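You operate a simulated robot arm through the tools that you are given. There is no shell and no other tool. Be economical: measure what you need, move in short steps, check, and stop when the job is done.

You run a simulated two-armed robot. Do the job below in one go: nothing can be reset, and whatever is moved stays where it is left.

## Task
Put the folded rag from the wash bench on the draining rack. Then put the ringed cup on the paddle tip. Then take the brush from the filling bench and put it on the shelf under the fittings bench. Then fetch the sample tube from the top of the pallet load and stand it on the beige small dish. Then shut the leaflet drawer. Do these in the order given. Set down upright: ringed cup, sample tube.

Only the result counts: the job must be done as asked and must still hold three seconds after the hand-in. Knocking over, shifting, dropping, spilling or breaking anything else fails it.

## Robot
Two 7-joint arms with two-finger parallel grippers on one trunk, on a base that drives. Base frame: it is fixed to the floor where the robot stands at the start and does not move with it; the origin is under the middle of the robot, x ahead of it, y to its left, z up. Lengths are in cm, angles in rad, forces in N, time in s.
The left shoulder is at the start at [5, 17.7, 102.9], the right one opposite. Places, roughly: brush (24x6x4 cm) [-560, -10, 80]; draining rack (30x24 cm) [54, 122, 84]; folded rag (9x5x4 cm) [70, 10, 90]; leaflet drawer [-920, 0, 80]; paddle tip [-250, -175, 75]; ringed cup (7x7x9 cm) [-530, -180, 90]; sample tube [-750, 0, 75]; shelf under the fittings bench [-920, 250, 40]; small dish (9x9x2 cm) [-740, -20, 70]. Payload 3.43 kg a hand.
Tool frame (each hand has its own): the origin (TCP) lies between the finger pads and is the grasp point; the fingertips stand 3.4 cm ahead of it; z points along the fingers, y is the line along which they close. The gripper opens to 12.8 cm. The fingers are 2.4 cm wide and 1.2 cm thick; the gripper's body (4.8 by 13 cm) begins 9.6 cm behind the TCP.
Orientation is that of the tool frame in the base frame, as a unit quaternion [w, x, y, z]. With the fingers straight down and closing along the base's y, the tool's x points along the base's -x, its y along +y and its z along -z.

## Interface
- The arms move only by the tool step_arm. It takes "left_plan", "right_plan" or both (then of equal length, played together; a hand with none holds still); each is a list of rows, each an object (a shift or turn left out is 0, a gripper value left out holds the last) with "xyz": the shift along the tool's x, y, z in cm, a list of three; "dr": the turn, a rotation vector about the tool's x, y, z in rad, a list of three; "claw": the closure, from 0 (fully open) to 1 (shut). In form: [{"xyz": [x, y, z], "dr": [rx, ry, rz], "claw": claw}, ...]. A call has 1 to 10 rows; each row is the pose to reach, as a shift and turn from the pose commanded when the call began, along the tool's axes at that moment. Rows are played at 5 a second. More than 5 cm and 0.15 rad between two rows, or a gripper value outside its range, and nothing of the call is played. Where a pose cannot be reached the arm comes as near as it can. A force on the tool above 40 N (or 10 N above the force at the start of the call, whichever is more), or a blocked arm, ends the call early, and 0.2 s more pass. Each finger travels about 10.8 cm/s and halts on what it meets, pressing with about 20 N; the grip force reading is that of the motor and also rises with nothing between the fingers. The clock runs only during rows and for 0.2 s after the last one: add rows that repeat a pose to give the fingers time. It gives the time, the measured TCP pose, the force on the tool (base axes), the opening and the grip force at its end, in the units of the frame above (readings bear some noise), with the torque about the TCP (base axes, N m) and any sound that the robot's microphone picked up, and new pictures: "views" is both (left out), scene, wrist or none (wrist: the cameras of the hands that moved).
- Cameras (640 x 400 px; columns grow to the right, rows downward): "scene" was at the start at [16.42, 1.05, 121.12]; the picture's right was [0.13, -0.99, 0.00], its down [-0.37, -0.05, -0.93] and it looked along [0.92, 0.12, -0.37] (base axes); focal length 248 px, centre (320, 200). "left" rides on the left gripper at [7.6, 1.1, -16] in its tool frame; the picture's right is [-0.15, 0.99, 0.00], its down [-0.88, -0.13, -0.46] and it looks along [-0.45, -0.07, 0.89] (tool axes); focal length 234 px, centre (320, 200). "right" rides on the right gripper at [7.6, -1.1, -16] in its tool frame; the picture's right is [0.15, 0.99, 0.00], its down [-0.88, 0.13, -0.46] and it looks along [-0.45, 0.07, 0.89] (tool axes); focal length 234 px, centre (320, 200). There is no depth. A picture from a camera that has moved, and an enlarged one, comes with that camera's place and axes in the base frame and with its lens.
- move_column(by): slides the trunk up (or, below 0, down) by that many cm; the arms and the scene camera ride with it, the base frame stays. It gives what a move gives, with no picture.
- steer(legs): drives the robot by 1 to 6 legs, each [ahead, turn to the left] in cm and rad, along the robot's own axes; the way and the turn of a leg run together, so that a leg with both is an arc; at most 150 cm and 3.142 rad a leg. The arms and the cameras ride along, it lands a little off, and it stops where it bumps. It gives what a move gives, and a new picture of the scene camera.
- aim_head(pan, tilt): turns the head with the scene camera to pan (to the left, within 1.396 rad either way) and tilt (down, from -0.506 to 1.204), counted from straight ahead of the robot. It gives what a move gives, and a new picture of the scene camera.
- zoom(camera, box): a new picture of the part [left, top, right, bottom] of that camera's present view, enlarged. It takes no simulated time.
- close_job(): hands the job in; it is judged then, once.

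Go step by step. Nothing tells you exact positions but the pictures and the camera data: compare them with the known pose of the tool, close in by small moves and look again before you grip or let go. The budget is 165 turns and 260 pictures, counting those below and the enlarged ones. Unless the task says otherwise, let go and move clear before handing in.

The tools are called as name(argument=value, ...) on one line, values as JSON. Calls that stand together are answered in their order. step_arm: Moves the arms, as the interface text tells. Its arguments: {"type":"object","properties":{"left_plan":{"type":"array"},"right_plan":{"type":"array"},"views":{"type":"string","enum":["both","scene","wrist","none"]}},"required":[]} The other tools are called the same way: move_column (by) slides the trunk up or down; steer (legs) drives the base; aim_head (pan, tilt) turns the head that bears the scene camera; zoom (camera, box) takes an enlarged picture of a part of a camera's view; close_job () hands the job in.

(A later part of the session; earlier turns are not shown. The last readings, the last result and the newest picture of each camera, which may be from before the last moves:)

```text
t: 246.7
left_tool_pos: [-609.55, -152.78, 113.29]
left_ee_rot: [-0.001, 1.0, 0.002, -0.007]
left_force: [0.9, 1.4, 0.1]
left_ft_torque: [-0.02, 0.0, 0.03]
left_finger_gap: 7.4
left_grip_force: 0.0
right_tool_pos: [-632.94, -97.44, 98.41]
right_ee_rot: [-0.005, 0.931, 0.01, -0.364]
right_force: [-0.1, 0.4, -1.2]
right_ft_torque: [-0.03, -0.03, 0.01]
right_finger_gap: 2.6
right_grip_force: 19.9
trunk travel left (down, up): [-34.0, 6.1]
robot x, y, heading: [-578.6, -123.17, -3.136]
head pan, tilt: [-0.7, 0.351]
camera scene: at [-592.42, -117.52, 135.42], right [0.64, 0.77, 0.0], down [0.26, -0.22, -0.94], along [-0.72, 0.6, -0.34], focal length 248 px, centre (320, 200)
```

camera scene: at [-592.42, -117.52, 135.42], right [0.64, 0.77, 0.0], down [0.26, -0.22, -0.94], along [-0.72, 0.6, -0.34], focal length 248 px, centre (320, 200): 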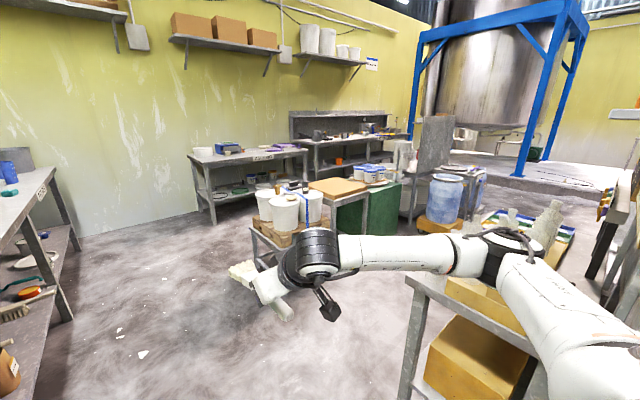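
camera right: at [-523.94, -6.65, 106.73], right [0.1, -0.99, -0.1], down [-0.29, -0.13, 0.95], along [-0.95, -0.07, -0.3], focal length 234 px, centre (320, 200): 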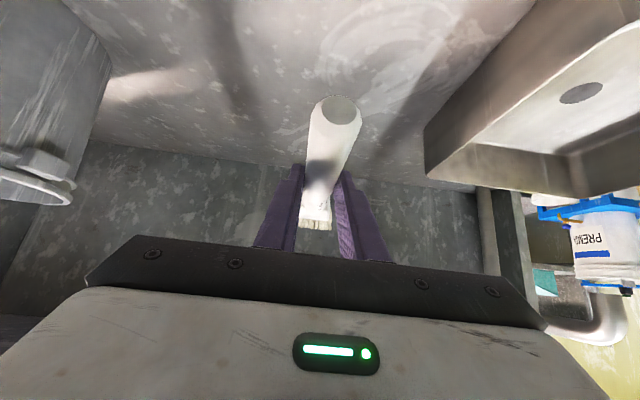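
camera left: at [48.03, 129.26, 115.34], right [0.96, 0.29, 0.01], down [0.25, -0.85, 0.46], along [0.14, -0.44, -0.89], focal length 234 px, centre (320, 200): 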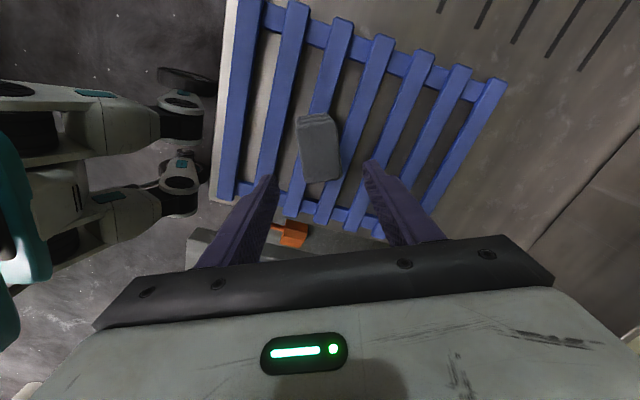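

Now I steer back towards the corridor centre to pass the blue stool.

steer(legs=[[0, -0.38], [45, 0], [0, 0.38], [60, 0]])

```text
t: 254.7
left_tool_pos: [-711.38, -136.41, 113.32]
left_ee_rot: [-0.001, 1.0, 0.004, -0.008]
left_force: [-0.8, -0.2, 0.7]
left_ft_torque: [-0.01, -0.02, 0.01]
left_finger_gap: 7.43
left_grip_force: 0.1
right_tool_pos: [-734.9, -81.42, 98.41]
right_ee_rot: [-0.004, 0.931, 0.012, -0.364]
right_force: [-0.1, 0.4, -1.2]
right_ft_torque: [-0.03, -0.09, -0.02]
right_finger_gap: 2.59
right_grip_force: 19.6
trunk travel left (down, up): [-34.0, 6.1]
robot x, y, heading: [-680.33, -107.16, -3.135]
head pan, tilt: [-0.7, 0.351]
camera scene: at [-694.34, -101.19, 135.41], right [0.64, 0.77, 0.0], down [0.27, -0.22, -0.94], along [-0.72, 0.6, -0.34], focal length 248 px, centre (320, 200)
```

scene: 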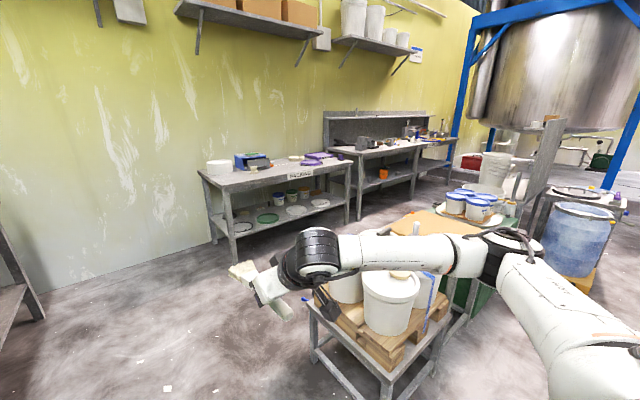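

I see the packing bench and, further north, what should be the fittings bench. I go west to x ≈ −838, then turn north.

steer(legs=[[80, 0], [77, 0], [0, -1.57]])

aim_head(pan=0.5, tilt=0.4)

```text
t: 266.5
left_tool_pos: [-866.1, -77.12, 113.17]
left_ee_rot: [-0.006, 0.712, -0.703, -0.004]
left_force: [0.2, 0.0, -0.7]
left_ft_torque: [0.0, 0.0, 0.0]
left_finger_gap: 7.4
left_grip_force: 0.1
right_tool_pos: [-811.29, -53.31, 98.35]
right_ee_rot: [-0.259, 0.668, -0.649, -0.255]
right_force: [0.7, -0.3, -0.7]
right_ft_torque: [-0.08, 0.01, 0.05]
right_finger_gap: 2.62
right_grip_force: 20.0
trunk travel left (down, up): [-34.0, 6.1]
robot x, y, heading: [-836.37, -107.94, 1.581]
head pan, tilt: [-0.7, 0.351]
camera scene: at [-830.46, -93.96, 135.42], right [0.77, -0.64, 0.0], down [-0.22, -0.27, -0.94], along [0.6, 0.72, -0.34], focal length 248 px, centre (320, 200)
```

scene: 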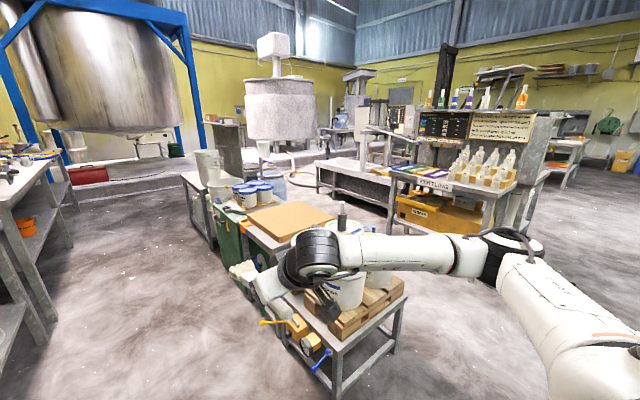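

```text
t: 267.9
left_tool_pos: [-866.16, -76.95, 113.32]
left_ee_rot: [-0.006, 0.711, -0.703, -0.004]
left_force: [-0.1, -0.4, -0.2]
left_ft_torque: [0.0, 0.01, 0.0]
left_finger_gap: 7.4
left_grip_force: 0.1
right_tool_pos: [-811.05, -53.32, 98.4]
right_ee_rot: [-0.259, 0.668, -0.649, -0.255]
right_force: [0.3, 0.6, -1.4]
right_ft_torque: [-0.05, -0.04, 0.01]
right_finger_gap: 2.57
right_grip_force: 20.2
trunk travel left (down, up): [-34.0, 6.1]
robot x, y, heading: [-836.28, -107.93, 1.585]
head pan, tilt: [0.499, 0.4]
camera scene: at [-840.91, -93.05, 134.96], right [0.87, 0.49, 0.0], down [0.19, -0.34, -0.92], along [-0.45, 0.8, -0.39], focal length 248 px, centre (320, 200)
```

scene: 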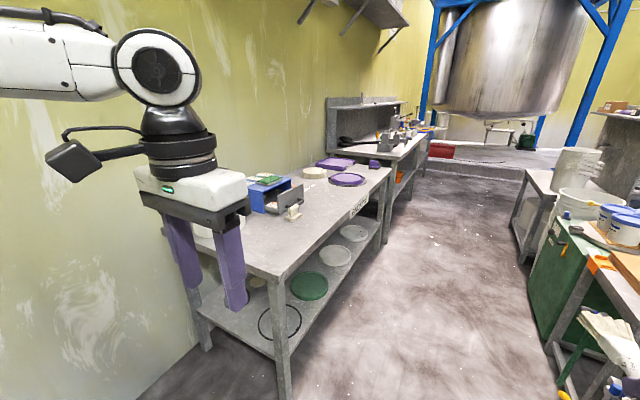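

The way north is clear. The fittings bench runs from about y 85 to 320, with its front at x ≈ −880. I drive north, veer east slightly, then turn west to face it.

steer(legs=[[0, -0.012], [115, 0], [115, 0], [0, -0.3], [100, 0]])

aim_head(pan=1.35, tilt=0.5)

```text
t: 285.4
left_tool_pos: [-820.97, 254.31, 113.3]
left_ee_rot: [0.006, -0.589, 0.808, 0.005]
left_force: [0.2, -1.1, -0.6]
left_ft_torque: [0.01, 0.06, 0.01]
left_finger_gap: 7.42
left_grip_force: 0.1
right_tool_pos: [-761.24, 259.05, 98.34]
right_ee_rot: [0.296, -0.555, 0.748, 0.21]
right_force: [0.7, 0.0, -0.5]
right_ft_torque: [-0.06, 0.07, 0.01]
right_finger_gap: 2.62
right_grip_force: 20.1
trunk travel left (down, up): [-34.0, 6.1]
robot x, y, heading: [-805.6, 216.38, 1.253]
head pan, tilt: [0.499, 0.4]
stopped in leg 5: the robot was blocked; the commanded pose is now the measured one
camera scene: at [-805.06, 232.04, 134.98], right [0.98, 0.18, 0.0], down [0.07, -0.38, -0.92], along [-0.17, 0.91, -0.39], focal length 248 px, centre (320, 200)
```

scene: 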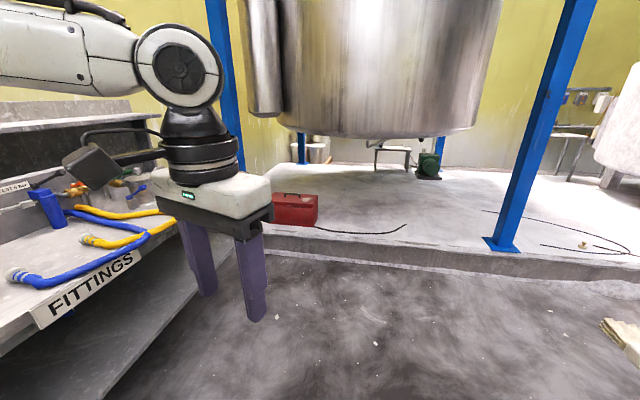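

```text
t: 286.6
left_tool_pos: [-821.1, 254.27, 113.28]
left_ee_rot: [0.007, -0.588, 0.809, 0.003]
left_force: [1.1, 0.2, -0.3]
left_ft_torque: [0.01, 0.01, 0.0]
left_finger_gap: 7.45
left_grip_force: 0.1
right_tool_pos: [-761.48, 259.25, 98.37]
right_ee_rot: [0.297, -0.555, 0.748, 0.211]
right_force: [-0.5, 0.0, -0.7]
right_ft_torque: [-0.06, -0.01, 0.0]
right_finger_gap: 2.58
right_grip_force: 19.8
trunk travel left (down, up): [-34.0, 6.1]
robot x, y, heading: [-805.8, 216.57, 1.255]
head pan, tilt: [1.349, 0.499]
camera scene: at [-811.36, 227.68, 134.05], right [0.51, 0.86, 0.0], down [0.41, -0.25, -0.88], along [-0.75, 0.45, -0.48], focal length 248 px, centre (320, 200)
```

scene: 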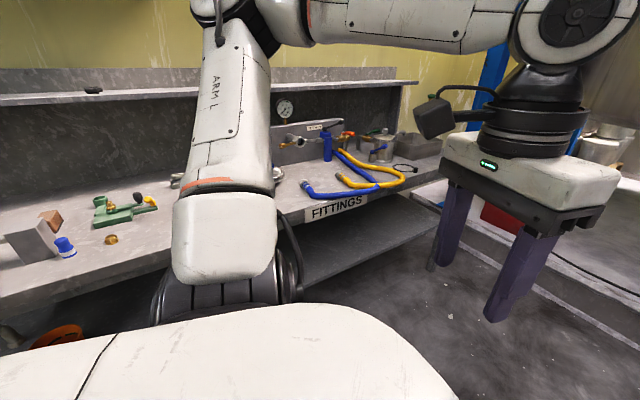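

I'm blocked by the tank platform's edge to the north. I back off slightly, turn to face the fittings bench and look at its lower shelf.

steer(legs=[[-12, 0], [0, 1.888]])

aim_head(pan=-0.15, tilt=0.75)

```text
t: 292.3
left_tool_pos: [-840.54, 178.67, 113.22]
left_ee_rot: [-0.001, 1.0, 0.008, -0.009]
left_force: [-0.2, 0.4, 0.0]
left_ft_torque: [0.0, 0.03, 0.01]
left_finger_gap: 7.42
left_grip_force: 0.1
right_tool_pos: [-864.29, 233.58, 98.35]
right_ee_rot: [-0.002, 0.931, 0.015, -0.364]
right_force: [-0.2, 0.3, -0.8]
right_ft_torque: [0.0, -0.06, 0.0]
right_finger_gap: 2.61
right_grip_force: 20.2
trunk travel left (down, up): [-34.0, 6.1]
robot x, y, heading: [-809.84, 204.76, -3.132]
head pan, tilt: [1.349, 0.499]
camera scene: at [-818.37, 195.96, 134.05], right [-0.98, 0.21, 0.0], down [0.1, 0.47, -0.88], along [-0.18, -0.86, -0.48], focal length 248 px, centre (320, 200)
```

scene: 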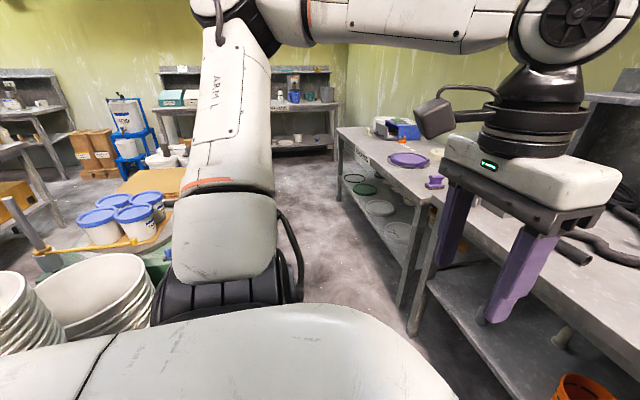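

```text
t: 293.9
left_tool_pos: [-840.56, 178.62, 113.22]
left_ee_rot: [-0.001, 1.0, 0.008, -0.009]
left_force: [-0.5, 0.7, 0.0]
left_ft_torque: [0.03, 0.0, -0.01]
left_finger_gap: 7.43
left_grip_force: 0.1
right_tool_pos: [-864.36, 233.61, 98.44]
right_ee_rot: [-0.002, 0.931, 0.016, -0.364]
right_force: [0.2, 0.0, -0.8]
right_ft_torque: [0.0, -0.07, 0.01]
right_finger_gap: 2.6
right_grip_force: 19.4
trunk travel left (down, up): [-34.0, 6.1]
robot x, y, heading: [-810.02, 205.02, -3.131]
head pan, tilt: [-0.15, 0.75]
camera scene: at [-824.67, 206.01, 131.85], right [0.14, 0.99, 0.0], down [0.68, -0.09, -0.73], along [-0.72, 0.1, -0.68], focal length 248 px, centre (320, 200)
```

scene: 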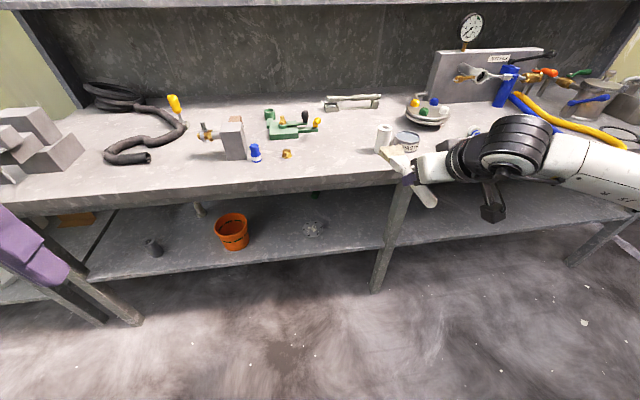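

The lower shelf is at about z 41, its front at x ≈ −884, with a leg near y 243, and it is empty to the right of that leg. I back off 15 cm, lower the trunk fully, and shift the hand right and lower so I can drive it in at y ≈ 262.

steer(legs=[[-15, 0]])

move_column(by=-34)

step_arm(right_plan=[{"xyz": [0.3, -2.5, 0.5]}, {"xyz": [0.6, -5, 1.5]}, {"xyz": [0.9, -7.5, 2.5]}, {"xyz": [1.2, -10, 4]}, {"xyz": [1.5, -12.5, 5]}, {"xyz": [1.9, -15, 6.5]}, {"xyz": [2.3, -17.5, 8]}, {"xyz": [2.7, -19.5, 9.5]}, {"xyz": [3.1, -21, 10.7]}])

```text
t: 294.9
left_tool_pos: [-836.9, 178.75, 113.36]
left_ee_rot: [-0.002, 1.0, 0.007, -0.009]
left_force: [-1.0, -0.2, -0.5]
left_ft_torque: [0.01, -0.07, 0.01]
left_finger_gap: 7.38
left_grip_force: 0.0
right_tool_pos: [-860.75, 233.72, 98.24]
right_ee_rot: [-0.002, 0.932, 0.016, -0.363]
right_force: [-0.3, 0.2, -1.4]
right_ft_torque: [-0.01, -0.11, 0.05]
right_finger_gap: 2.6
right_grip_force: 20.2
trunk travel left (down, up): [-34.0, 6.1]
robot x, y, heading: [-805.83, 205.19, -3.132]
head pan, tilt: [-0.15, 0.75]
stopped in leg 1: the robot was blocked; the commanded pose is now the measured one
camera scene: at [-821.11, 206.07, 131.82], right [0.14, 0.99, 0.0], down [0.68, -0.1, -0.73], along [-0.72, 0.1, -0.68], focal length 248 px, centre (320, 200)
```

scene: 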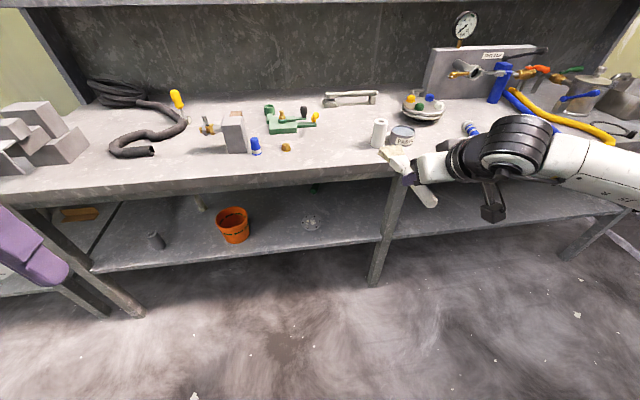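

```text
t: 298.3
left_tool_pos: [-836.78, 178.72, 79.37]
left_ee_rot: [0.0, 1.0, 0.007, -0.009]
left_force: [-0.1, 0.0, 0.6]
left_ft_torque: [0.02, 0.01, 0.0]
left_finger_gap: 7.41
left_grip_force: 0.1
right_tool_pos: [-860.64, 233.63, 64.45]
right_ee_rot: [-0.003, 0.931, 0.015, -0.364]
right_force: [0.3, 0.9, -0.8]
right_ft_torque: [0.01, -0.05, 0.01]
right_finger_gap: 2.6
right_grip_force: 20.2
trunk travel left (down, up): [0.0, 40.1]
robot x, y, heading: [-806.01, 205.44, -3.13]
head pan, tilt: [-0.15, 0.75]
```

```text
t: 300.3
left_tool_pos: [-836.82, 178.68, 79.3]
left_ee_rot: [-0.001, 1.0, 0.006, -0.008]
left_force: [0.4, 0.3, -0.5]
left_ft_torque: [0.02, -0.02, -0.01]
left_finger_gap: 7.42
left_grip_force: 0.0
right_tool_pos: [-866.14, 254.65, 54.81]
right_ee_rot: [-0.002, 0.931, 0.015, -0.364]
right_force: [-0.6, -0.1, -0.4]
right_ft_torque: [0.0, -0.07, 0.0]
right_finger_gap: 2.61
right_grip_force: 19.4
trunk travel left (down, up): [0.0, 40.1]
robot x, y, heading: [-805.55, 205.31, -3.125]
head pan, tilt: [-0.15, 0.75]
camera scene: at [-820.92, 206.07, 97.85], right [0.14, 0.99, 0.0], down [0.68, -0.1, -0.73], along [-0.72, 0.1, -0.68], focal length 248 px, centre (320, 200)
camera right: at [-849.79, 256.16, 61.46], right [0.13, -0.98, -0.11], down [-0.33, -0.15, 0.93], along [-0.93, -0.09, -0.35], focal length 234 px, centre (320, 200)
```

scene: 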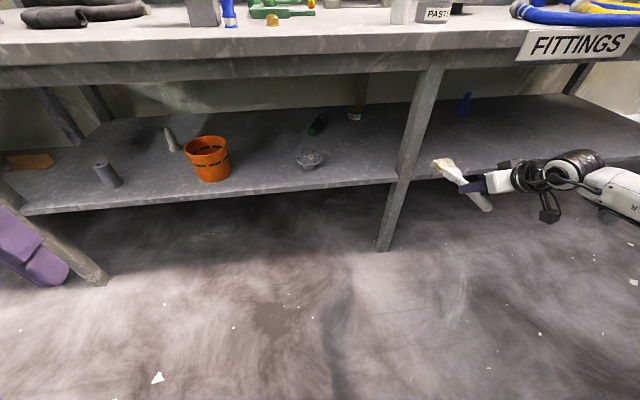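
right: 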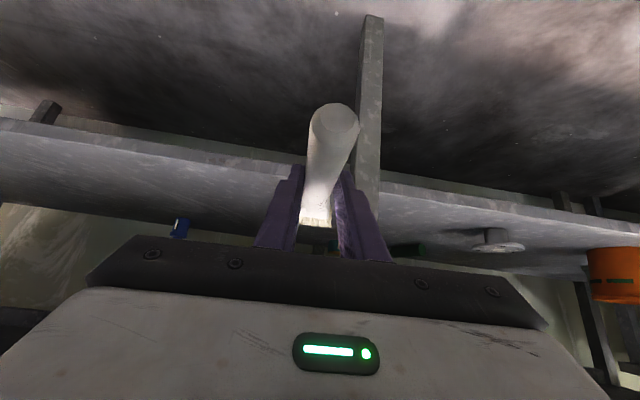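

The hand is outside the shelf, just right of the leg. I move 8 cm further right and a bit lower, keeping above the shelf surface (about z 43).

step_arm(right_plan=[{"xyz": [0, -2, 0]}, {"xyz": [0.5, -4, 0.6]}, {"xyz": [1.2, -6, 1.4]}, {"xyz": [2, -8, 2.2]}, {"xyz": [2.7, -8, 3]}])

```text
t: 301.5
left_tool_pos: [-836.75, 178.67, 79.37]
left_ee_rot: [-0.001, 1.0, 0.005, -0.009]
left_force: [0.3, 0.2, -0.9]
left_ft_torque: [-0.01, -0.01, -0.01]
left_finger_gap: 7.44
left_grip_force: 0.2
right_tool_pos: [-866.14, 256.67, 54.88]
right_ee_rot: [-0.002, 0.931, 0.015, -0.364]
right_force: [0.5, 0.0, -1.1]
right_ft_torque: [-0.03, -0.06, 0.0]
right_finger_gap: 2.59
right_grip_force: 19.9
right hand out of reach, approached as far as the arm can: row 2, 3, 4, 5
trunk travel left (down, up): [0.0, 40.1]
robot x, y, heading: [-805.84, 205.27, -3.131]
head pan, tilt: [-0.15, 0.75]
camera scene: at [-820.92, 206.07, 97.85], right [0.14, 0.99, 0.0], down [0.68, -0.1, -0.73], along [-0.72, 0.1, -0.68], focal length 248 px, centre (320, 200)
camera right: at [-849.84, 258.11, 61.5], right [0.13, -0.98, -0.11], down [-0.33, -0.15, 0.93], along [-0.93, -0.09, -0.35], focal length 234 px, centre (320, 200)
```

scene: 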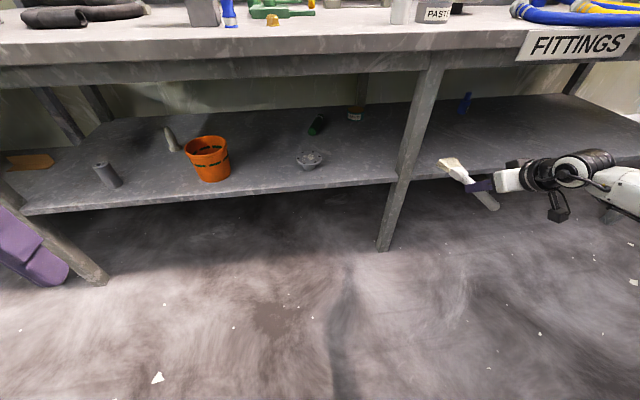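
right: 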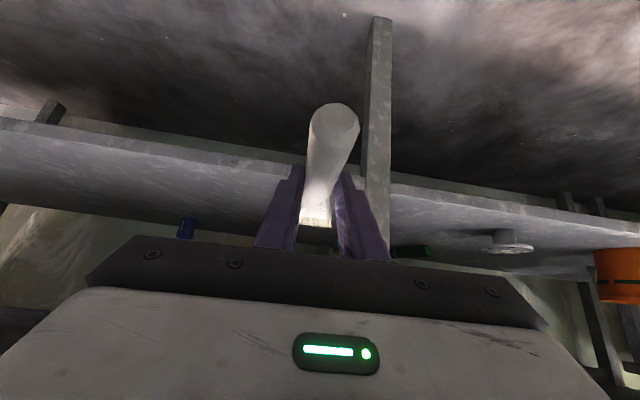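

The lateral reach is spent. I bring the hand in 10 cm and turn the robot right by 0.25 so its drive direction carries the hand well clear of the leg.

steer(legs=[[0, -0.25]])

step_arm(right_plan=[{"xyz": [0, 2.5, 0]}, {"xyz": [0, 5, 0]}, {"xyz": [0, 7.5, 0]}, {"xyz": [0, 10, 0]}, {"xyz": [1, 10, 1.1]}, {"xyz": [2, 10, 2.2]}, {"xyz": [3, 10, 3.3]}])

```text
t: 302.7
left_tool_pos: [-842.31, 187.03, 79.35]
left_ee_rot: [-0.002, 0.993, -0.117, -0.009]
left_force: [0.0, 0.1, -0.3]
left_ft_torque: [-0.01, -0.02, 0.0]
left_finger_gap: 7.43
left_grip_force: 0.1
right_tool_pos: [-851.77, 269.82, 54.76]
right_ee_rot: [-0.048, 0.926, -0.1, -0.361]
right_force: [0.4, -0.1, -1.1]
right_ft_torque: [0.02, -0.03, -0.01]
right_finger_gap: 2.59
right_grip_force: 20.0
trunk travel left (down, up): [0.0, 40.1]
robot x, y, heading: [-805.83, 205.43, 2.905]
head pan, tilt: [-0.15, 0.75]
camera scene: at [-820.2, 209.73, 97.86], right [0.38, 0.93, 0.0], down [0.63, -0.26, -0.73], along [-0.68, 0.28, -0.68], focal length 248 px, centre (320, 200)
```

scene: 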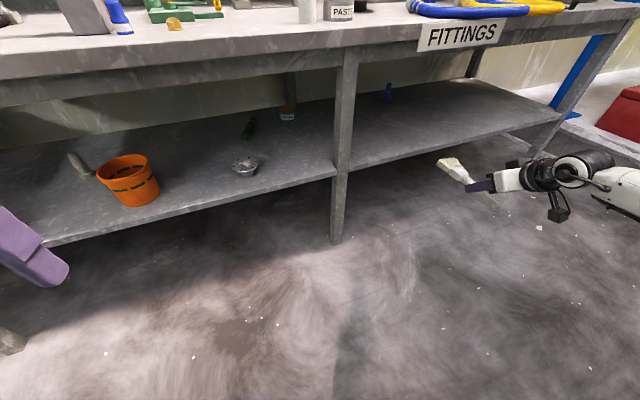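

```text
t: 304.3
left_tool_pos: [-842.32, 187.09, 79.3]
left_ee_rot: [-0.002, 0.993, -0.117, -0.008]
left_force: [0.3, -0.3, 0.1]
left_ft_torque: [0.02, -0.01, -0.02]
left_finger_gap: 7.42
left_grip_force: 0.0
right_tool_pos: [-853.86, 260.08, 50.15]
right_ee_rot: [-0.047, 0.926, -0.099, -0.362]
right_force: [-0.1, 0.2, -1.5]
right_ft_torque: [-0.02, -0.04, -0.03]
right_finger_gap: 2.58
right_grip_force: 20.6
trunk travel left (down, up): [0.0, 40.1]
robot x, y, heading: [-806.3, 204.98, 2.905]
head pan, tilt: [-0.15, 0.75]
camera scene: at [-820.2, 209.73, 97.86], right [0.38, 0.93, 0.0], down [0.63, -0.26, -0.73], along [-0.68, 0.28, -0.68], focal length 248 px, centre (320, 200)
camera right: at [-837.75, 257.5, 56.87], right [-0.11, -0.99, -0.11], down [-0.36, -0.07, 0.93], along [-0.93, 0.14, -0.35], focal length 234 px, centre (320, 200)
```

scene: 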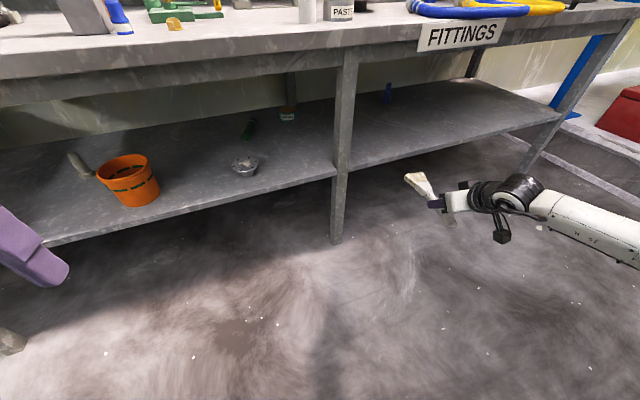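
right: 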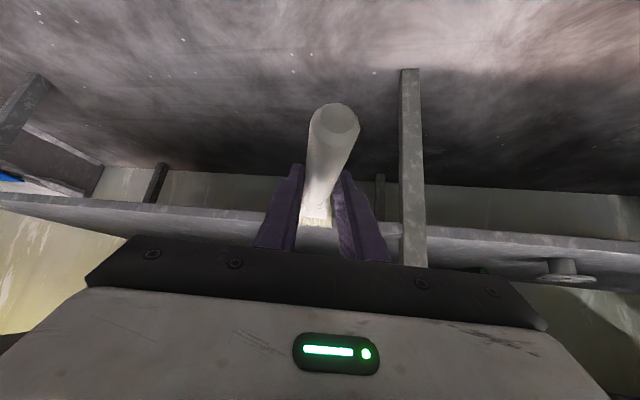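

Triangulating the shelf edge puts its top nearer z 46–47, so I raise the hand 4 cm before driving in.

step_arm(right_plan=[{"xyz": [-1, 0, -1.1]}, {"xyz": [-2, 0, -2.2]}, {"xyz": [-2.9, 0, -3.1]}], views="none")

steer(legs=[[20, 0]])

zoom(camera="scene", box=[320, 60, 600, 260])

```text
t: 305.1
left_tool_pos: [-842.18, 187.09, 79.34]
left_ee_rot: [-0.002, 0.993, -0.116, -0.009]
left_force: [-0.1, -0.3, -0.6]
left_ft_torque: [0.01, 0.02, -0.04]
left_finger_gap: 7.42
left_grip_force: 0.0
right_tool_pos: [-853.96, 260.02, 54.41]
right_ee_rot: [-0.047, 0.926, -0.1, -0.361]
right_force: [0.5, 0.1, -0.7]
right_ft_torque: [0.0, -0.05, -0.01]
right_finger_gap: 2.6
right_grip_force: 19.9
trunk travel left (down, up): [0.0, 40.1]
robot x, y, heading: [-805.82, 204.76, 2.904]
head pan, tilt: [-0.15, 0.75]
```

```text
t: 306.7
left_tool_pos: [-861.66, 191.76, 79.36]
left_ee_rot: [-0.002, 0.993, -0.117, -0.008]
left_force: [0.0, -0.8, -0.4]
left_ft_torque: [0.01, -0.02, -0.02]
left_finger_gap: 7.42
left_grip_force: 0.0
right_tool_pos: [-873.17, 264.74, 54.59]
right_ee_rot: [-0.048, 0.926, -0.1, -0.361]
right_force: [-0.3, 0.3, -0.9]
right_ft_torque: [0.0, -0.09, 0.02]
right_finger_gap: 2.6
right_grip_force: 19.9
trunk travel left (down, up): [0.0, 40.1]
robot x, y, heading: [-825.2, 210.06, 2.908]
head pan, tilt: [-0.15, 0.75]
camera scene: at [-839.54, 214.41, 97.85], right [0.38, 0.93, 0.0], down [0.63, -0.26, -0.73], along [-0.68, 0.28, -0.68], focal length 248 px, centre (320, 200)
```

scene: 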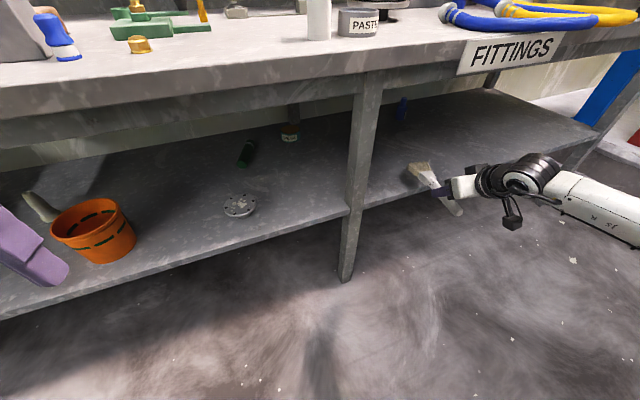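

```text
2.00 times, centred on (460, 160) of scene
camera zoom: at [-839.54, 214.41, 97.85], right [0.38, 0.93, 0.0], down [0.63, -0.26, -0.73], along [-0.68, 0.28, -0.68], focal length 497 px, centre (40, 280)
```

zoom: 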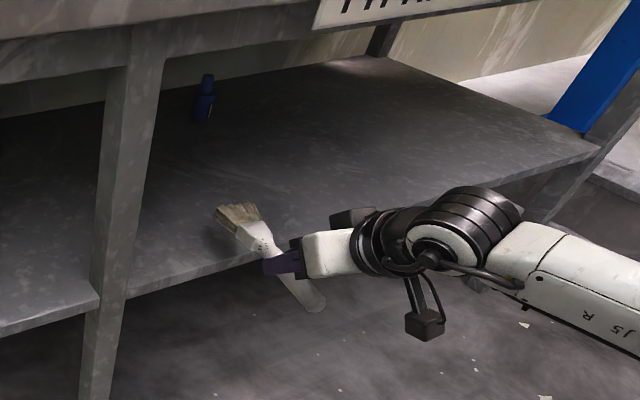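

The brush is entering nicely. My left hand would meet the bench front if I drive further, so I raise it first, then drive in the rest.

step_arm(left_plan=[{"xyz": [0, 0, -4.5]}, {"xyz": [0, 0, -9]}, {"xyz": [1, 0, -13.5]}, {"xyz": [2, 0, -18]}, {"xyz": [3, 0, -22.5]}, {"xyz": [4, 0, -27]}], views="none")

steer(legs=[[20, 0]])

zoom(camera="scene", box=[320, 60, 600, 260])

```text
t: 308.1
left_tool_pos: [-857.78, 191.02, 100.9]
left_ee_rot: [-0.003, 0.993, -0.116, -0.009]
left_force: [-1.1, 0.5, 0.5]
left_ft_torque: [-0.03, -0.01, -0.01]
left_finger_gap: 7.42
left_grip_force: 0.1
left hand out of reach, approached as far as the arm can: row 5, 6
right_tool_pos: [-873.18, 264.69, 54.46]
right_ee_rot: [-0.046, 0.926, -0.099, -0.361]
right_force: [-0.2, 0.2, -1.2]
right_ft_torque: [-0.02, -0.07, 0.02]
right_finger_gap: 2.6
right_grip_force: 19.8
trunk travel left (down, up): [0.0, 40.1]
robot x, y, heading: [-825.15, 210.27, 2.904]
head pan, tilt: [-0.15, 0.75]
```

```text
t: 309.7
left_tool_pos: [-877.09, 195.73, 100.81]
left_ee_rot: [-0.004, 0.993, -0.119, -0.009]
left_force: [0.6, -0.6, 0.4]
left_ft_torque: [-0.02, 0.0, -0.01]
left_finger_gap: 7.41
left_grip_force: 0.1
right_tool_pos: [-892.39, 269.48, 54.58]
right_ee_rot: [-0.048, 0.926, -0.101, -0.361]
right_force: [-0.2, 1.0, -0.4]
right_ft_torque: [0.03, -0.07, -0.02]
right_finger_gap: 2.59
right_grip_force: 19.7
trunk travel left (down, up): [0.0, 40.1]
robot x, y, heading: [-844.65, 214.5, 2.905]
head pan, tilt: [-0.15, 0.75]
camera scene: at [-858.91, 219.15, 97.85], right [0.38, 0.93, 0.0], down [0.63, -0.26, -0.73], along [-0.68, 0.28, -0.68], focal length 248 px, centre (320, 200)
```

scene: 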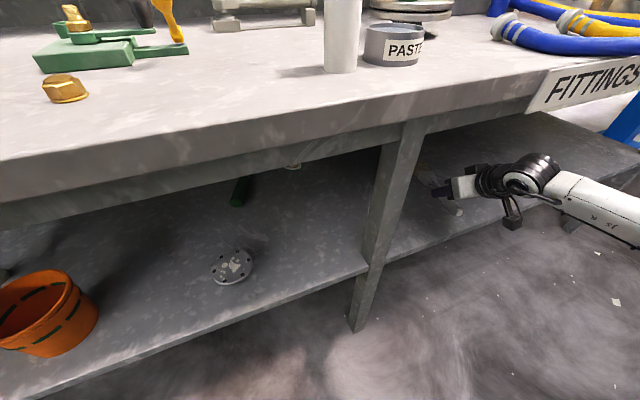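

```text
2.00 times, centred on (460, 160) of scene
camera zoom: at [-858.91, 219.15, 97.85], right [0.38, 0.93, 0.0], down [0.63, -0.26, -0.73], along [-0.68, 0.28, -0.68], focal length 497 px, centre (40, 280)
```

zoom: 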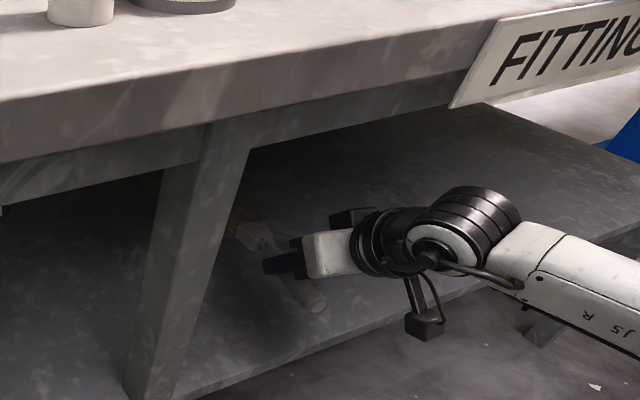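

The brush is over the shelf. I extend 4 cm further and lower in steps.

step_arm(right_plan=[{"xyz": [-1, 0, 0.9]}, {"xyz": [-2, 0, 1.8]}, {"xyz": [-2.94, 0, 2.7]}, {"xyz": [-2.3, 0, 3.4]}, {"xyz": [-1.6, 0, 4.2]}, {"xyz": [-0.95, 0, 4.9]}])

```text
t: 311.1
left_tool_pos: [-877.25, 195.76, 100.87]
left_ee_rot: [-0.003, 0.993, -0.118, -0.009]
left_force: [0.2, -0.3, 0.2]
left_ft_torque: [-0.01, -0.02, 0.0]
left_finger_gap: 7.45
left_grip_force: 0.1
right_tool_pos: [-896.3, 270.32, 51.46]
right_ee_rot: [-0.047, 0.926, -0.1, -0.36]
right_force: [0.2, 0.1, -0.4]
right_ft_torque: [-0.04, -0.09, 0.04]
right_finger_gap: 2.6
right_grip_force: 20.1
trunk travel left (down, up): [0.0, 40.1]
robot x, y, heading: [-844.76, 214.76, 2.9]
head pan, tilt: [-0.15, 0.75]
camera scene: at [-858.92, 219.15, 97.85], right [0.38, 0.93, 0.0], down [0.63, -0.26, -0.73], along [-0.68, 0.28, -0.68], focal length 248 px, centre (320, 200)
camera right: at [-880.26, 267.77, 58.15], right [-0.11, -0.99, -0.11], down [-0.36, -0.07, 0.93], along [-0.92, 0.15, -0.35], focal length 234 px, centre (320, 200)
```

scene: 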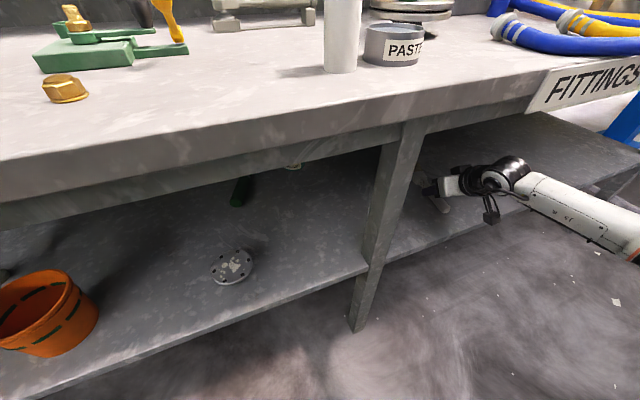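
right: 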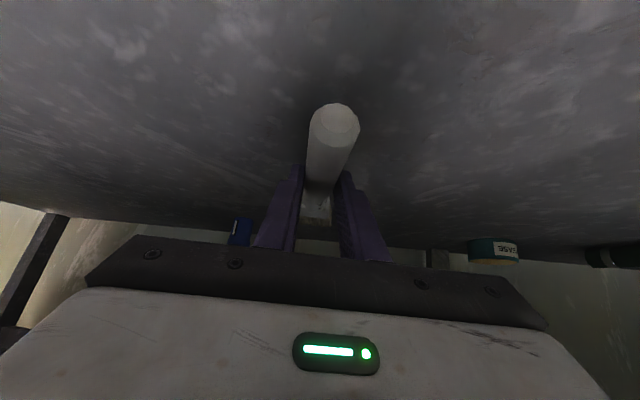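

step_arm(right_plan=[{"xyz": [0.27, 0, 0.3]}, {"xyz": [0.55, 0, 0.6]}, {"xyz": [0.82, 0, 0.9]}, {"xyz": [1.1, 0, 1.2]}, {"xyz": [1.35, 0, 1.45]}, {"xyz": [1.6, 0, 1.7]}, {"xyz": [1.85, 0, 1.95]}], views="none")

```text
t: 312.7
left_tool_pos: [-877.15, 195.73, 100.81]
left_ee_rot: [-0.002, 0.993, -0.118, -0.01]
left_force: [-0.4, 0.5, -0.2]
left_ft_torque: [0.01, -0.05, -0.01]
left_finger_gap: 7.44
left_grip_force: 0.1
right_tool_pos: [-896.29, 270.41, 48.96]
right_ee_rot: [-0.048, 0.925, -0.1, -0.363]
right_force: [-0.9, 0.6, 4.0]
right_ft_torque: [0.14, 0.66, -0.03]
right_finger_gap: 2.61
right_grip_force: 20.0
trunk travel left (down, up): [0.0, 40.1]
robot x, y, heading: [-844.93, 214.65, 2.901]
head pan, tilt: [-0.15, 0.75]
```

Light contact. I press down slightly, then open.

step_arm(right_plan=[{"xyz": [0.3, 0, 0.33]}, {"xyz": [0.5, 0, 0.55]}, {"xyz": [0.5, 0, 0.55], "claw": 0.75}, {"xyz": [0.5, 0, 0.55], "claw": 0.6}, {"xyz": [0.5, 0, 0.55], "claw": 0.4}, {"xyz": [0.5, 0, 0.55], "claw": 0.3}, {"xyz": [0.5, 0, 0.55], "claw": 0.3}], views="wrist")

```text
t: 314.3
left_tool_pos: [-877.01, 195.65, 100.77]
left_ee_rot: [-0.003, 0.993, -0.118, -0.011]
left_force: [1.1, 1.0, -0.7]
left_ft_torque: [-0.04, 0.0, 0.04]
left_finger_gap: 7.42
left_grip_force: 0.0
right_tool_pos: [-896.24, 270.49, 48.35]
right_ee_rot: [-0.048, 0.925, -0.1, -0.362]
right_force: [9.9, 10.0, 17.5]
right_ft_torque: [-0.3, 0.06, 0.09]
right_finger_gap: 8.25
right_grip_force: 0.0
trunk travel left (down, up): [0.0, 40.1]
robot x, y, heading: [-844.91, 214.43, 2.899]
head pan, tilt: [-0.15, 0.75]
camera right: at [-880.17, 267.85, 55.0], right [-0.12, -0.99, -0.12], down [-0.36, -0.07, 0.93], along [-0.93, 0.15, -0.35], focal length 234 px, centre (320, 200)
```

right: 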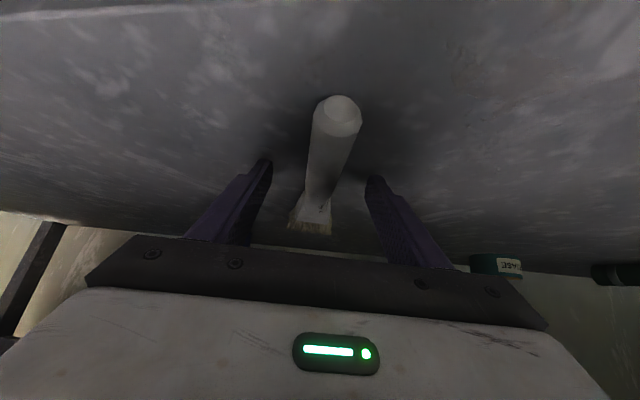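

The brush lies on the shelf with its handle fully inside the edge. I rise a little and back straight out.

step_arm(right_plan=[{"xyz": [-0.7, 0, -0.75]}, {"xyz": [-2, 0, -2.2]}, {"xyz": [-3.4, 0, -3.7]}], views="wrist")

steer(legs=[[-36, 0]])

zoom(camera="scene", box=[320, 60, 600, 260])

```text
t: 315.1
left_tool_pos: [-877.26, 195.9, 100.85]
left_ee_rot: [-0.003, 0.993, -0.119, -0.01]
left_force: [1.0, 0.7, 0.6]
left_ft_torque: [0.0, 0.0, 0.01]
left_finger_gap: 7.41
left_grip_force: 0.1
right_tool_pos: [-896.31, 270.17, 53.02]
right_ee_rot: [-0.047, 0.926, -0.1, -0.361]
right_force: [0.0, -0.2, 0.1]
right_ft_torque: [-0.02, -0.02, 0.0]
right_finger_gap: 8.94
right_grip_force: 0.0
trunk travel left (down, up): [0.0, 40.1]
robot x, y, heading: [-844.7, 214.36, 2.907]
head pan, tilt: [-0.15, 0.75]
camera right: at [-880.23, 267.68, 59.71], right [-0.11, -0.99, -0.11], down [-0.36, -0.07, 0.93], along [-0.92, 0.15, -0.35], focal length 234 px, centre (320, 200)
```

right: 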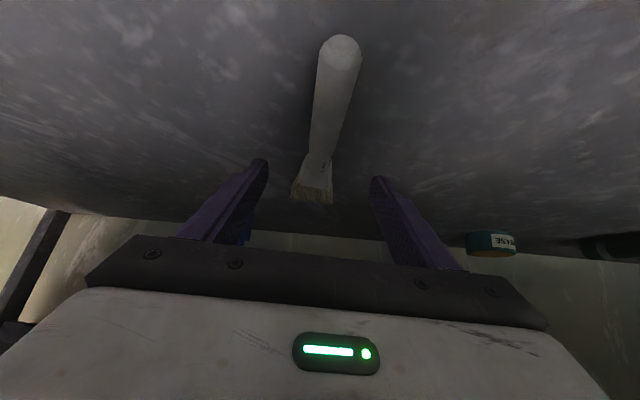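

```text
t: 317.4
left_tool_pos: [-842.35, 187.34, 100.83]
left_ee_rot: [-0.003, 0.993, -0.119, -0.01]
left_force: [-0.4, -1.0, 0.0]
left_ft_torque: [0.02, -0.04, 0.02]
left_finger_gap: 7.44
left_grip_force: 0.1
right_tool_pos: [-861.49, 261.86, 53.04]
right_ee_rot: [-0.048, 0.926, -0.101, -0.361]
right_force: [0.3, -0.3, 0.0]
right_ft_torque: [0.0, 0.02, -0.03]
right_finger_gap: 8.96
right_grip_force: 0.1
trunk travel left (down, up): [0.0, 40.1]
robot x, y, heading: [-809.77, 205.7, 2.905]
head pan, tilt: [-0.15, 0.75]
camera scene: at [-824.1, 210.64, 97.86], right [0.38, 0.92, 0.0], down [0.63, -0.26, -0.73], along [-0.68, 0.28, -0.68], focal length 248 px, centre (320, 200)
```

scene: 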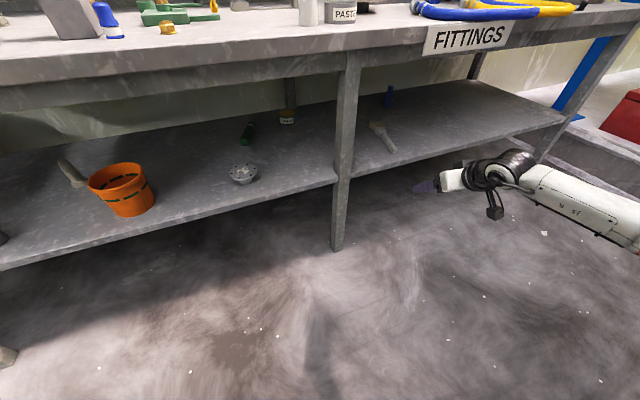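

```text
2.00 times, centred on (460, 160) of scene
camera zoom: at [-824.1, 210.64, 97.86], right [0.38, 0.92, 0.0], down [0.63, -0.26, -0.73], along [-0.68, 0.28, -0.68], focal length 497 px, centre (40, 280)
```

zoom: 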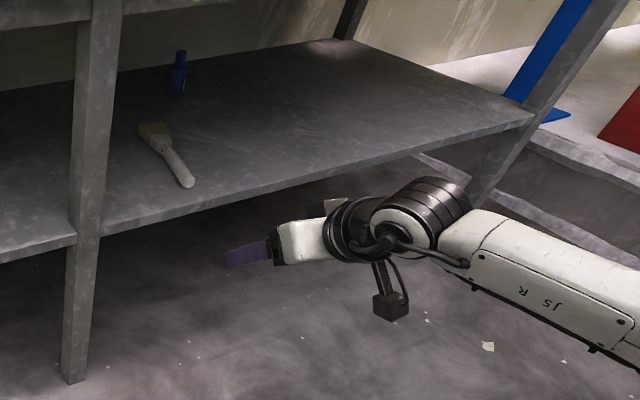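

The brush is on the shelf. I raise the trunk, tuck the right arm, and drive back south to the pallet load.

move_column(by=34)

step_arm(right_plan=[{"xyz": [-0.5, 2, -4.2], "dr": [0, 0.07, 0]}, {"xyz": [-1, 4, -8.4], "dr": [0, 0.15, 0]}, {"xyz": [-1.6, 6, -12.6], "dr": [0, 0.22, 0]}, {"xyz": [-2.1, 8, -16.8], "dr": [0, 0.3, 0]}, {"xyz": [-2.6, 10, -21], "dr": [0, 0.37, 0]}, {"xyz": [-3.2, 12, -25.2], "dr": [0, 0.45, 0]}, {"xyz": [-3.7, 14, -29.4], "dr": [0, 0.52, 0]}, {"xyz": [-4.2, 16, -33.6], "dr": [0, 0.6, 0]}, {"xyz": [-4.8, 18, -37.8], "dr": [0, 0.67, 0]}, {"xyz": [-5.3, 20, -42], "dr": [0, 0.745, 0]}], views="none")

steer(legs=[[0, 1.521], [99, 0], [0, 0.287]])

aim_head(pan=0.35, tilt=0.4)

```text
t: 320.8
left_tool_pos: [-842.35, 187.3, 134.81]
left_ee_rot: [-0.003, 0.993, -0.119, -0.009]
left_force: [0.2, -0.2, -0.1]
left_ft_torque: [-0.01, -0.02, -0.01]
left_finger_gap: 7.4
left_grip_force: 0.1
right_tool_pos: [-861.51, 261.9, 87.07]
right_ee_rot: [-0.047, 0.926, -0.101, -0.36]
right_force: [0.6, -0.3, 0.5]
right_ft_torque: [-0.01, 0.03, 0.01]
right_finger_gap: 8.97
right_grip_force: 0.1
trunk travel left (down, up): [-34.0, 6.1]
robot x, y, heading: [-809.61, 206.01, 2.895]
head pan, tilt: [-0.15, 0.75]
```

```text
t: 323.0
left_tool_pos: [-842.33, 187.22, 134.88]
left_ee_rot: [-0.004, 0.993, -0.118, -0.011]
left_force: [1.2, -0.2, -0.6]
left_ft_torque: [0.03, -0.01, -0.01]
left_finger_gap: 7.42
left_grip_force: 0.1
right_tool_pos: [-842.08, 236.36, 121.29]
right_ee_rot: [-0.009, 0.994, -0.113, 0.001]
right_force: [-0.3, -0.3, -0.6]
right_ft_torque: [0.05, 0.01, -0.03]
right_finger_gap: 8.94
right_grip_force: 0.0
trunk travel left (down, up): [-34.0, 6.1]
robot x, y, heading: [-809.74, 206.1, 2.902]
head pan, tilt: [-0.15, 0.75]
```

```text
t: 332.8
left_tool_pos: [-813.89, 82.56, 134.91]
left_ee_rot: [0.005, 0.712, 0.702, -0.009]
left_force: [-0.6, 0.4, -0.1]
left_ft_torque: [0.01, 0.06, 0.03]
left_finger_gap: 7.43
left_grip_force: 0.0
right_tool_pos: [-861.88, 71.94, 121.18]
right_ee_rot: [-0.006, 0.707, 0.707, -0.006]
right_force: [-0.4, -0.1, -0.5]
right_ft_torque: [0.0, 0.02, 0.01]
right_finger_gap: 8.94
right_grip_force: 0.0
trunk travel left (down, up): [-34.0, 6.1]
robot x, y, heading: [-839.78, 109.84, -1.585]
head pan, tilt: [-0.15, 0.75]
camera scene: at [-840.72, 94.79, 131.86], right [-0.99, 0.17, 0.0], down [0.11, 0.67, -0.73], along [-0.12, -0.72, -0.68], focal length 248 px, centre (320, 200)
```

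scene: 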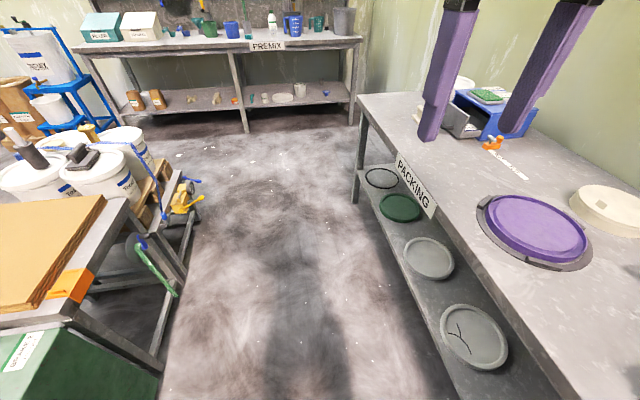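

```text
t: 333.7
left_tool_pos: [-814.03, 82.53, 134.84]
left_ee_rot: [0.005, 0.712, 0.702, -0.008]
left_force: [-0.8, -0.3, -0.7]
left_ft_torque: [0.01, 0.0, -0.02]
left_finger_gap: 7.41
left_grip_force: 0.0
right_tool_pos: [-861.97, 72.01, 121.14]
right_ee_rot: [-0.005, 0.708, 0.706, -0.006]
right_force: [0.4, -0.6, 0.4]
right_ft_torque: [-0.01, -0.01, 0.02]
right_finger_gap: 8.96
right_grip_force: 0.1
trunk travel left (down, up): [-34.0, 6.1]
robot x, y, heading: [-838.98, 110.15, -1.585]
head pan, tilt: [0.351, 0.4]
camera scene: at [-836.35, 94.2, 134.96], right [-0.94, -0.33, 0.0], down [-0.13, 0.37, -0.92], along [0.3, -0.87, -0.39], focal length 248 px, centre (320, 200)
```

scene: 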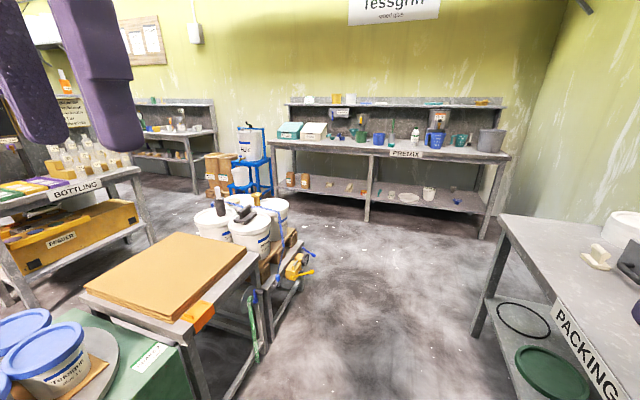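

zoom(camera="scene", box=[170, 170, 330, 290])

zoom(camera="scene", box=[480, 200, 640, 300])

```text
3.33 times, centred on (250, 230) of scene
camera zoom: at [-836.35, 94.2, 134.96], right [-0.94, -0.33, 0.0], down [-0.13, 0.37, -0.92], along [0.3, -0.87, -0.39], focal length 828 px, centre (553, 100)
```

zoom: 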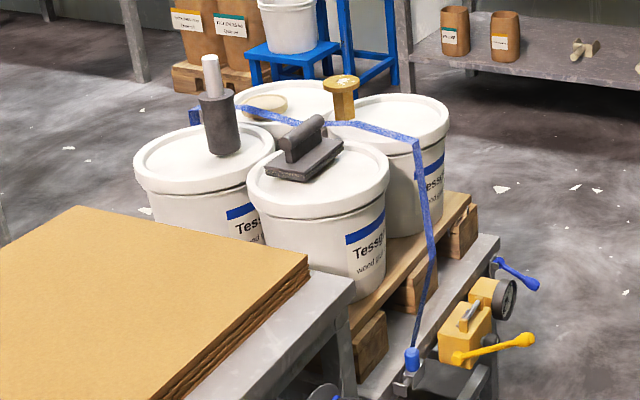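

```text
4.00 times, centred on (560, 250) of scene
camera zoom: at [-836.35, 94.2, 134.96], right [-0.94, -0.33, 0.0], down [-0.13, 0.37, -0.92], along [0.3, -0.87, -0.39], focal length 993 px, centre (-640, 0)
```

zoom: 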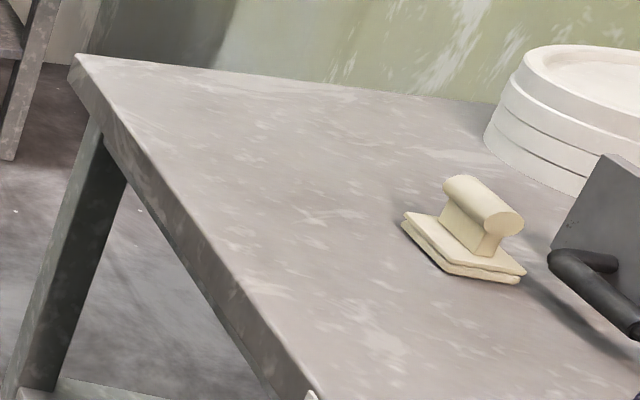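

On the buckets I see the dark sample tube with its white top near (−742, −7) and the beige dish near (−737, −25). I'll approach from the south, facing north.

steer(legs=[[0, 0.015], [115, 0], [112, 0], [0, 1.57], [78, 0], [0, 1.57]])

aim_head(pan=-0.2, tilt=0.55)

```text
t: 356.8
left_tool_pos: [-788.76, -90.27, 134.91]
left_ee_rot: [-0.008, 0.718, -0.696, -0.006]
left_force: [1.0, 0.4, -0.1]
left_ft_torque: [0.02, -0.01, 0.01]
left_finger_gap: 7.42
left_grip_force: 0.1
right_tool_pos: [-741.44, -77.57, 121.17]
right_ee_rot: [-0.006, 0.723, -0.69, 0.005]
right_force: [-0.9, -0.2, -0.5]
right_ft_torque: [0.03, 0.02, -0.03]
right_finger_gap: 8.94
right_grip_force: 0.0
trunk travel left (down, up): [-34.0, 6.1]
robot x, y, heading: [-762.21, -117.03, 1.6]
head pan, tilt: [0.351, 0.4]
camera scene: at [-765.54, -101.32, 134.97], right [0.93, 0.37, 0.0], down [0.14, -0.36, -0.92], along [-0.34, 0.86, -0.39], focal length 248 px, centre (320, 200)
```

scene: 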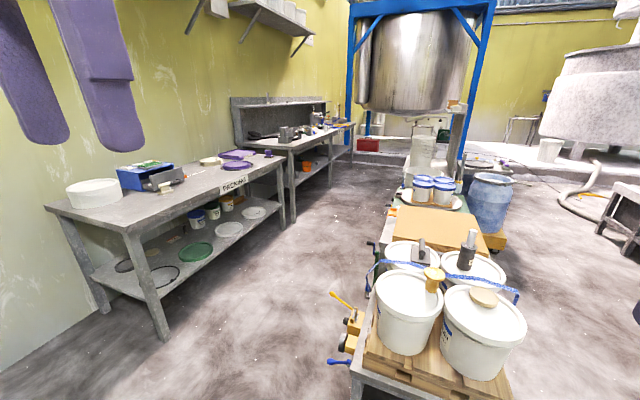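

```text
t: 357.7
left_tool_pos: [-788.82, -90.4, 134.91]
left_ee_rot: [-0.008, 0.718, -0.696, -0.006]
left_force: [0.4, -0.2, 0.2]
left_ft_torque: [0.01, 0.02, 0.02]
left_finger_gap: 7.39
left_grip_force: 0.0
right_tool_pos: [-741.4, -77.55, 121.14]
right_ee_rot: [-0.006, 0.723, -0.691, 0.005]
right_force: [0.0, -0.4, 0.3]
right_ft_torque: [-0.01, 0.0, 0.0]
right_finger_gap: 8.98
right_grip_force: 0.0
trunk travel left (down, up): [-34.0, 6.1]
robot x, y, heading: [-761.9, -116.97, 1.602]
head pan, tilt: [-0.201, 0.55]
camera scene: at [-760.57, -101.07, 133.6], right [0.99, -0.17, 0.0], down [-0.09, -0.51, -0.85], along [0.15, 0.84, -0.52], focal length 248 px, centre (320, 200)
```

scene: 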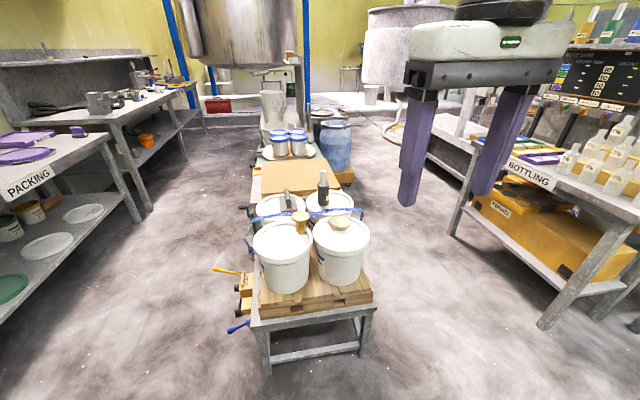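

zoom(camera="scene", box=[230, 150, 390, 310])

```text
2.50 times, centred on (310, 230) of scene
camera zoom: at [-760.57, -101.07, 133.6], right [0.99, -0.17, 0.0], down [-0.09, -0.51, -0.85], along [0.15, 0.84, -0.52], focal length 621 px, centre (345, 125)
```

zoom: 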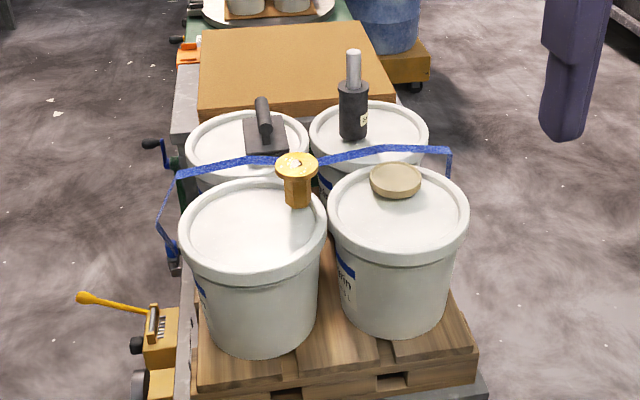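

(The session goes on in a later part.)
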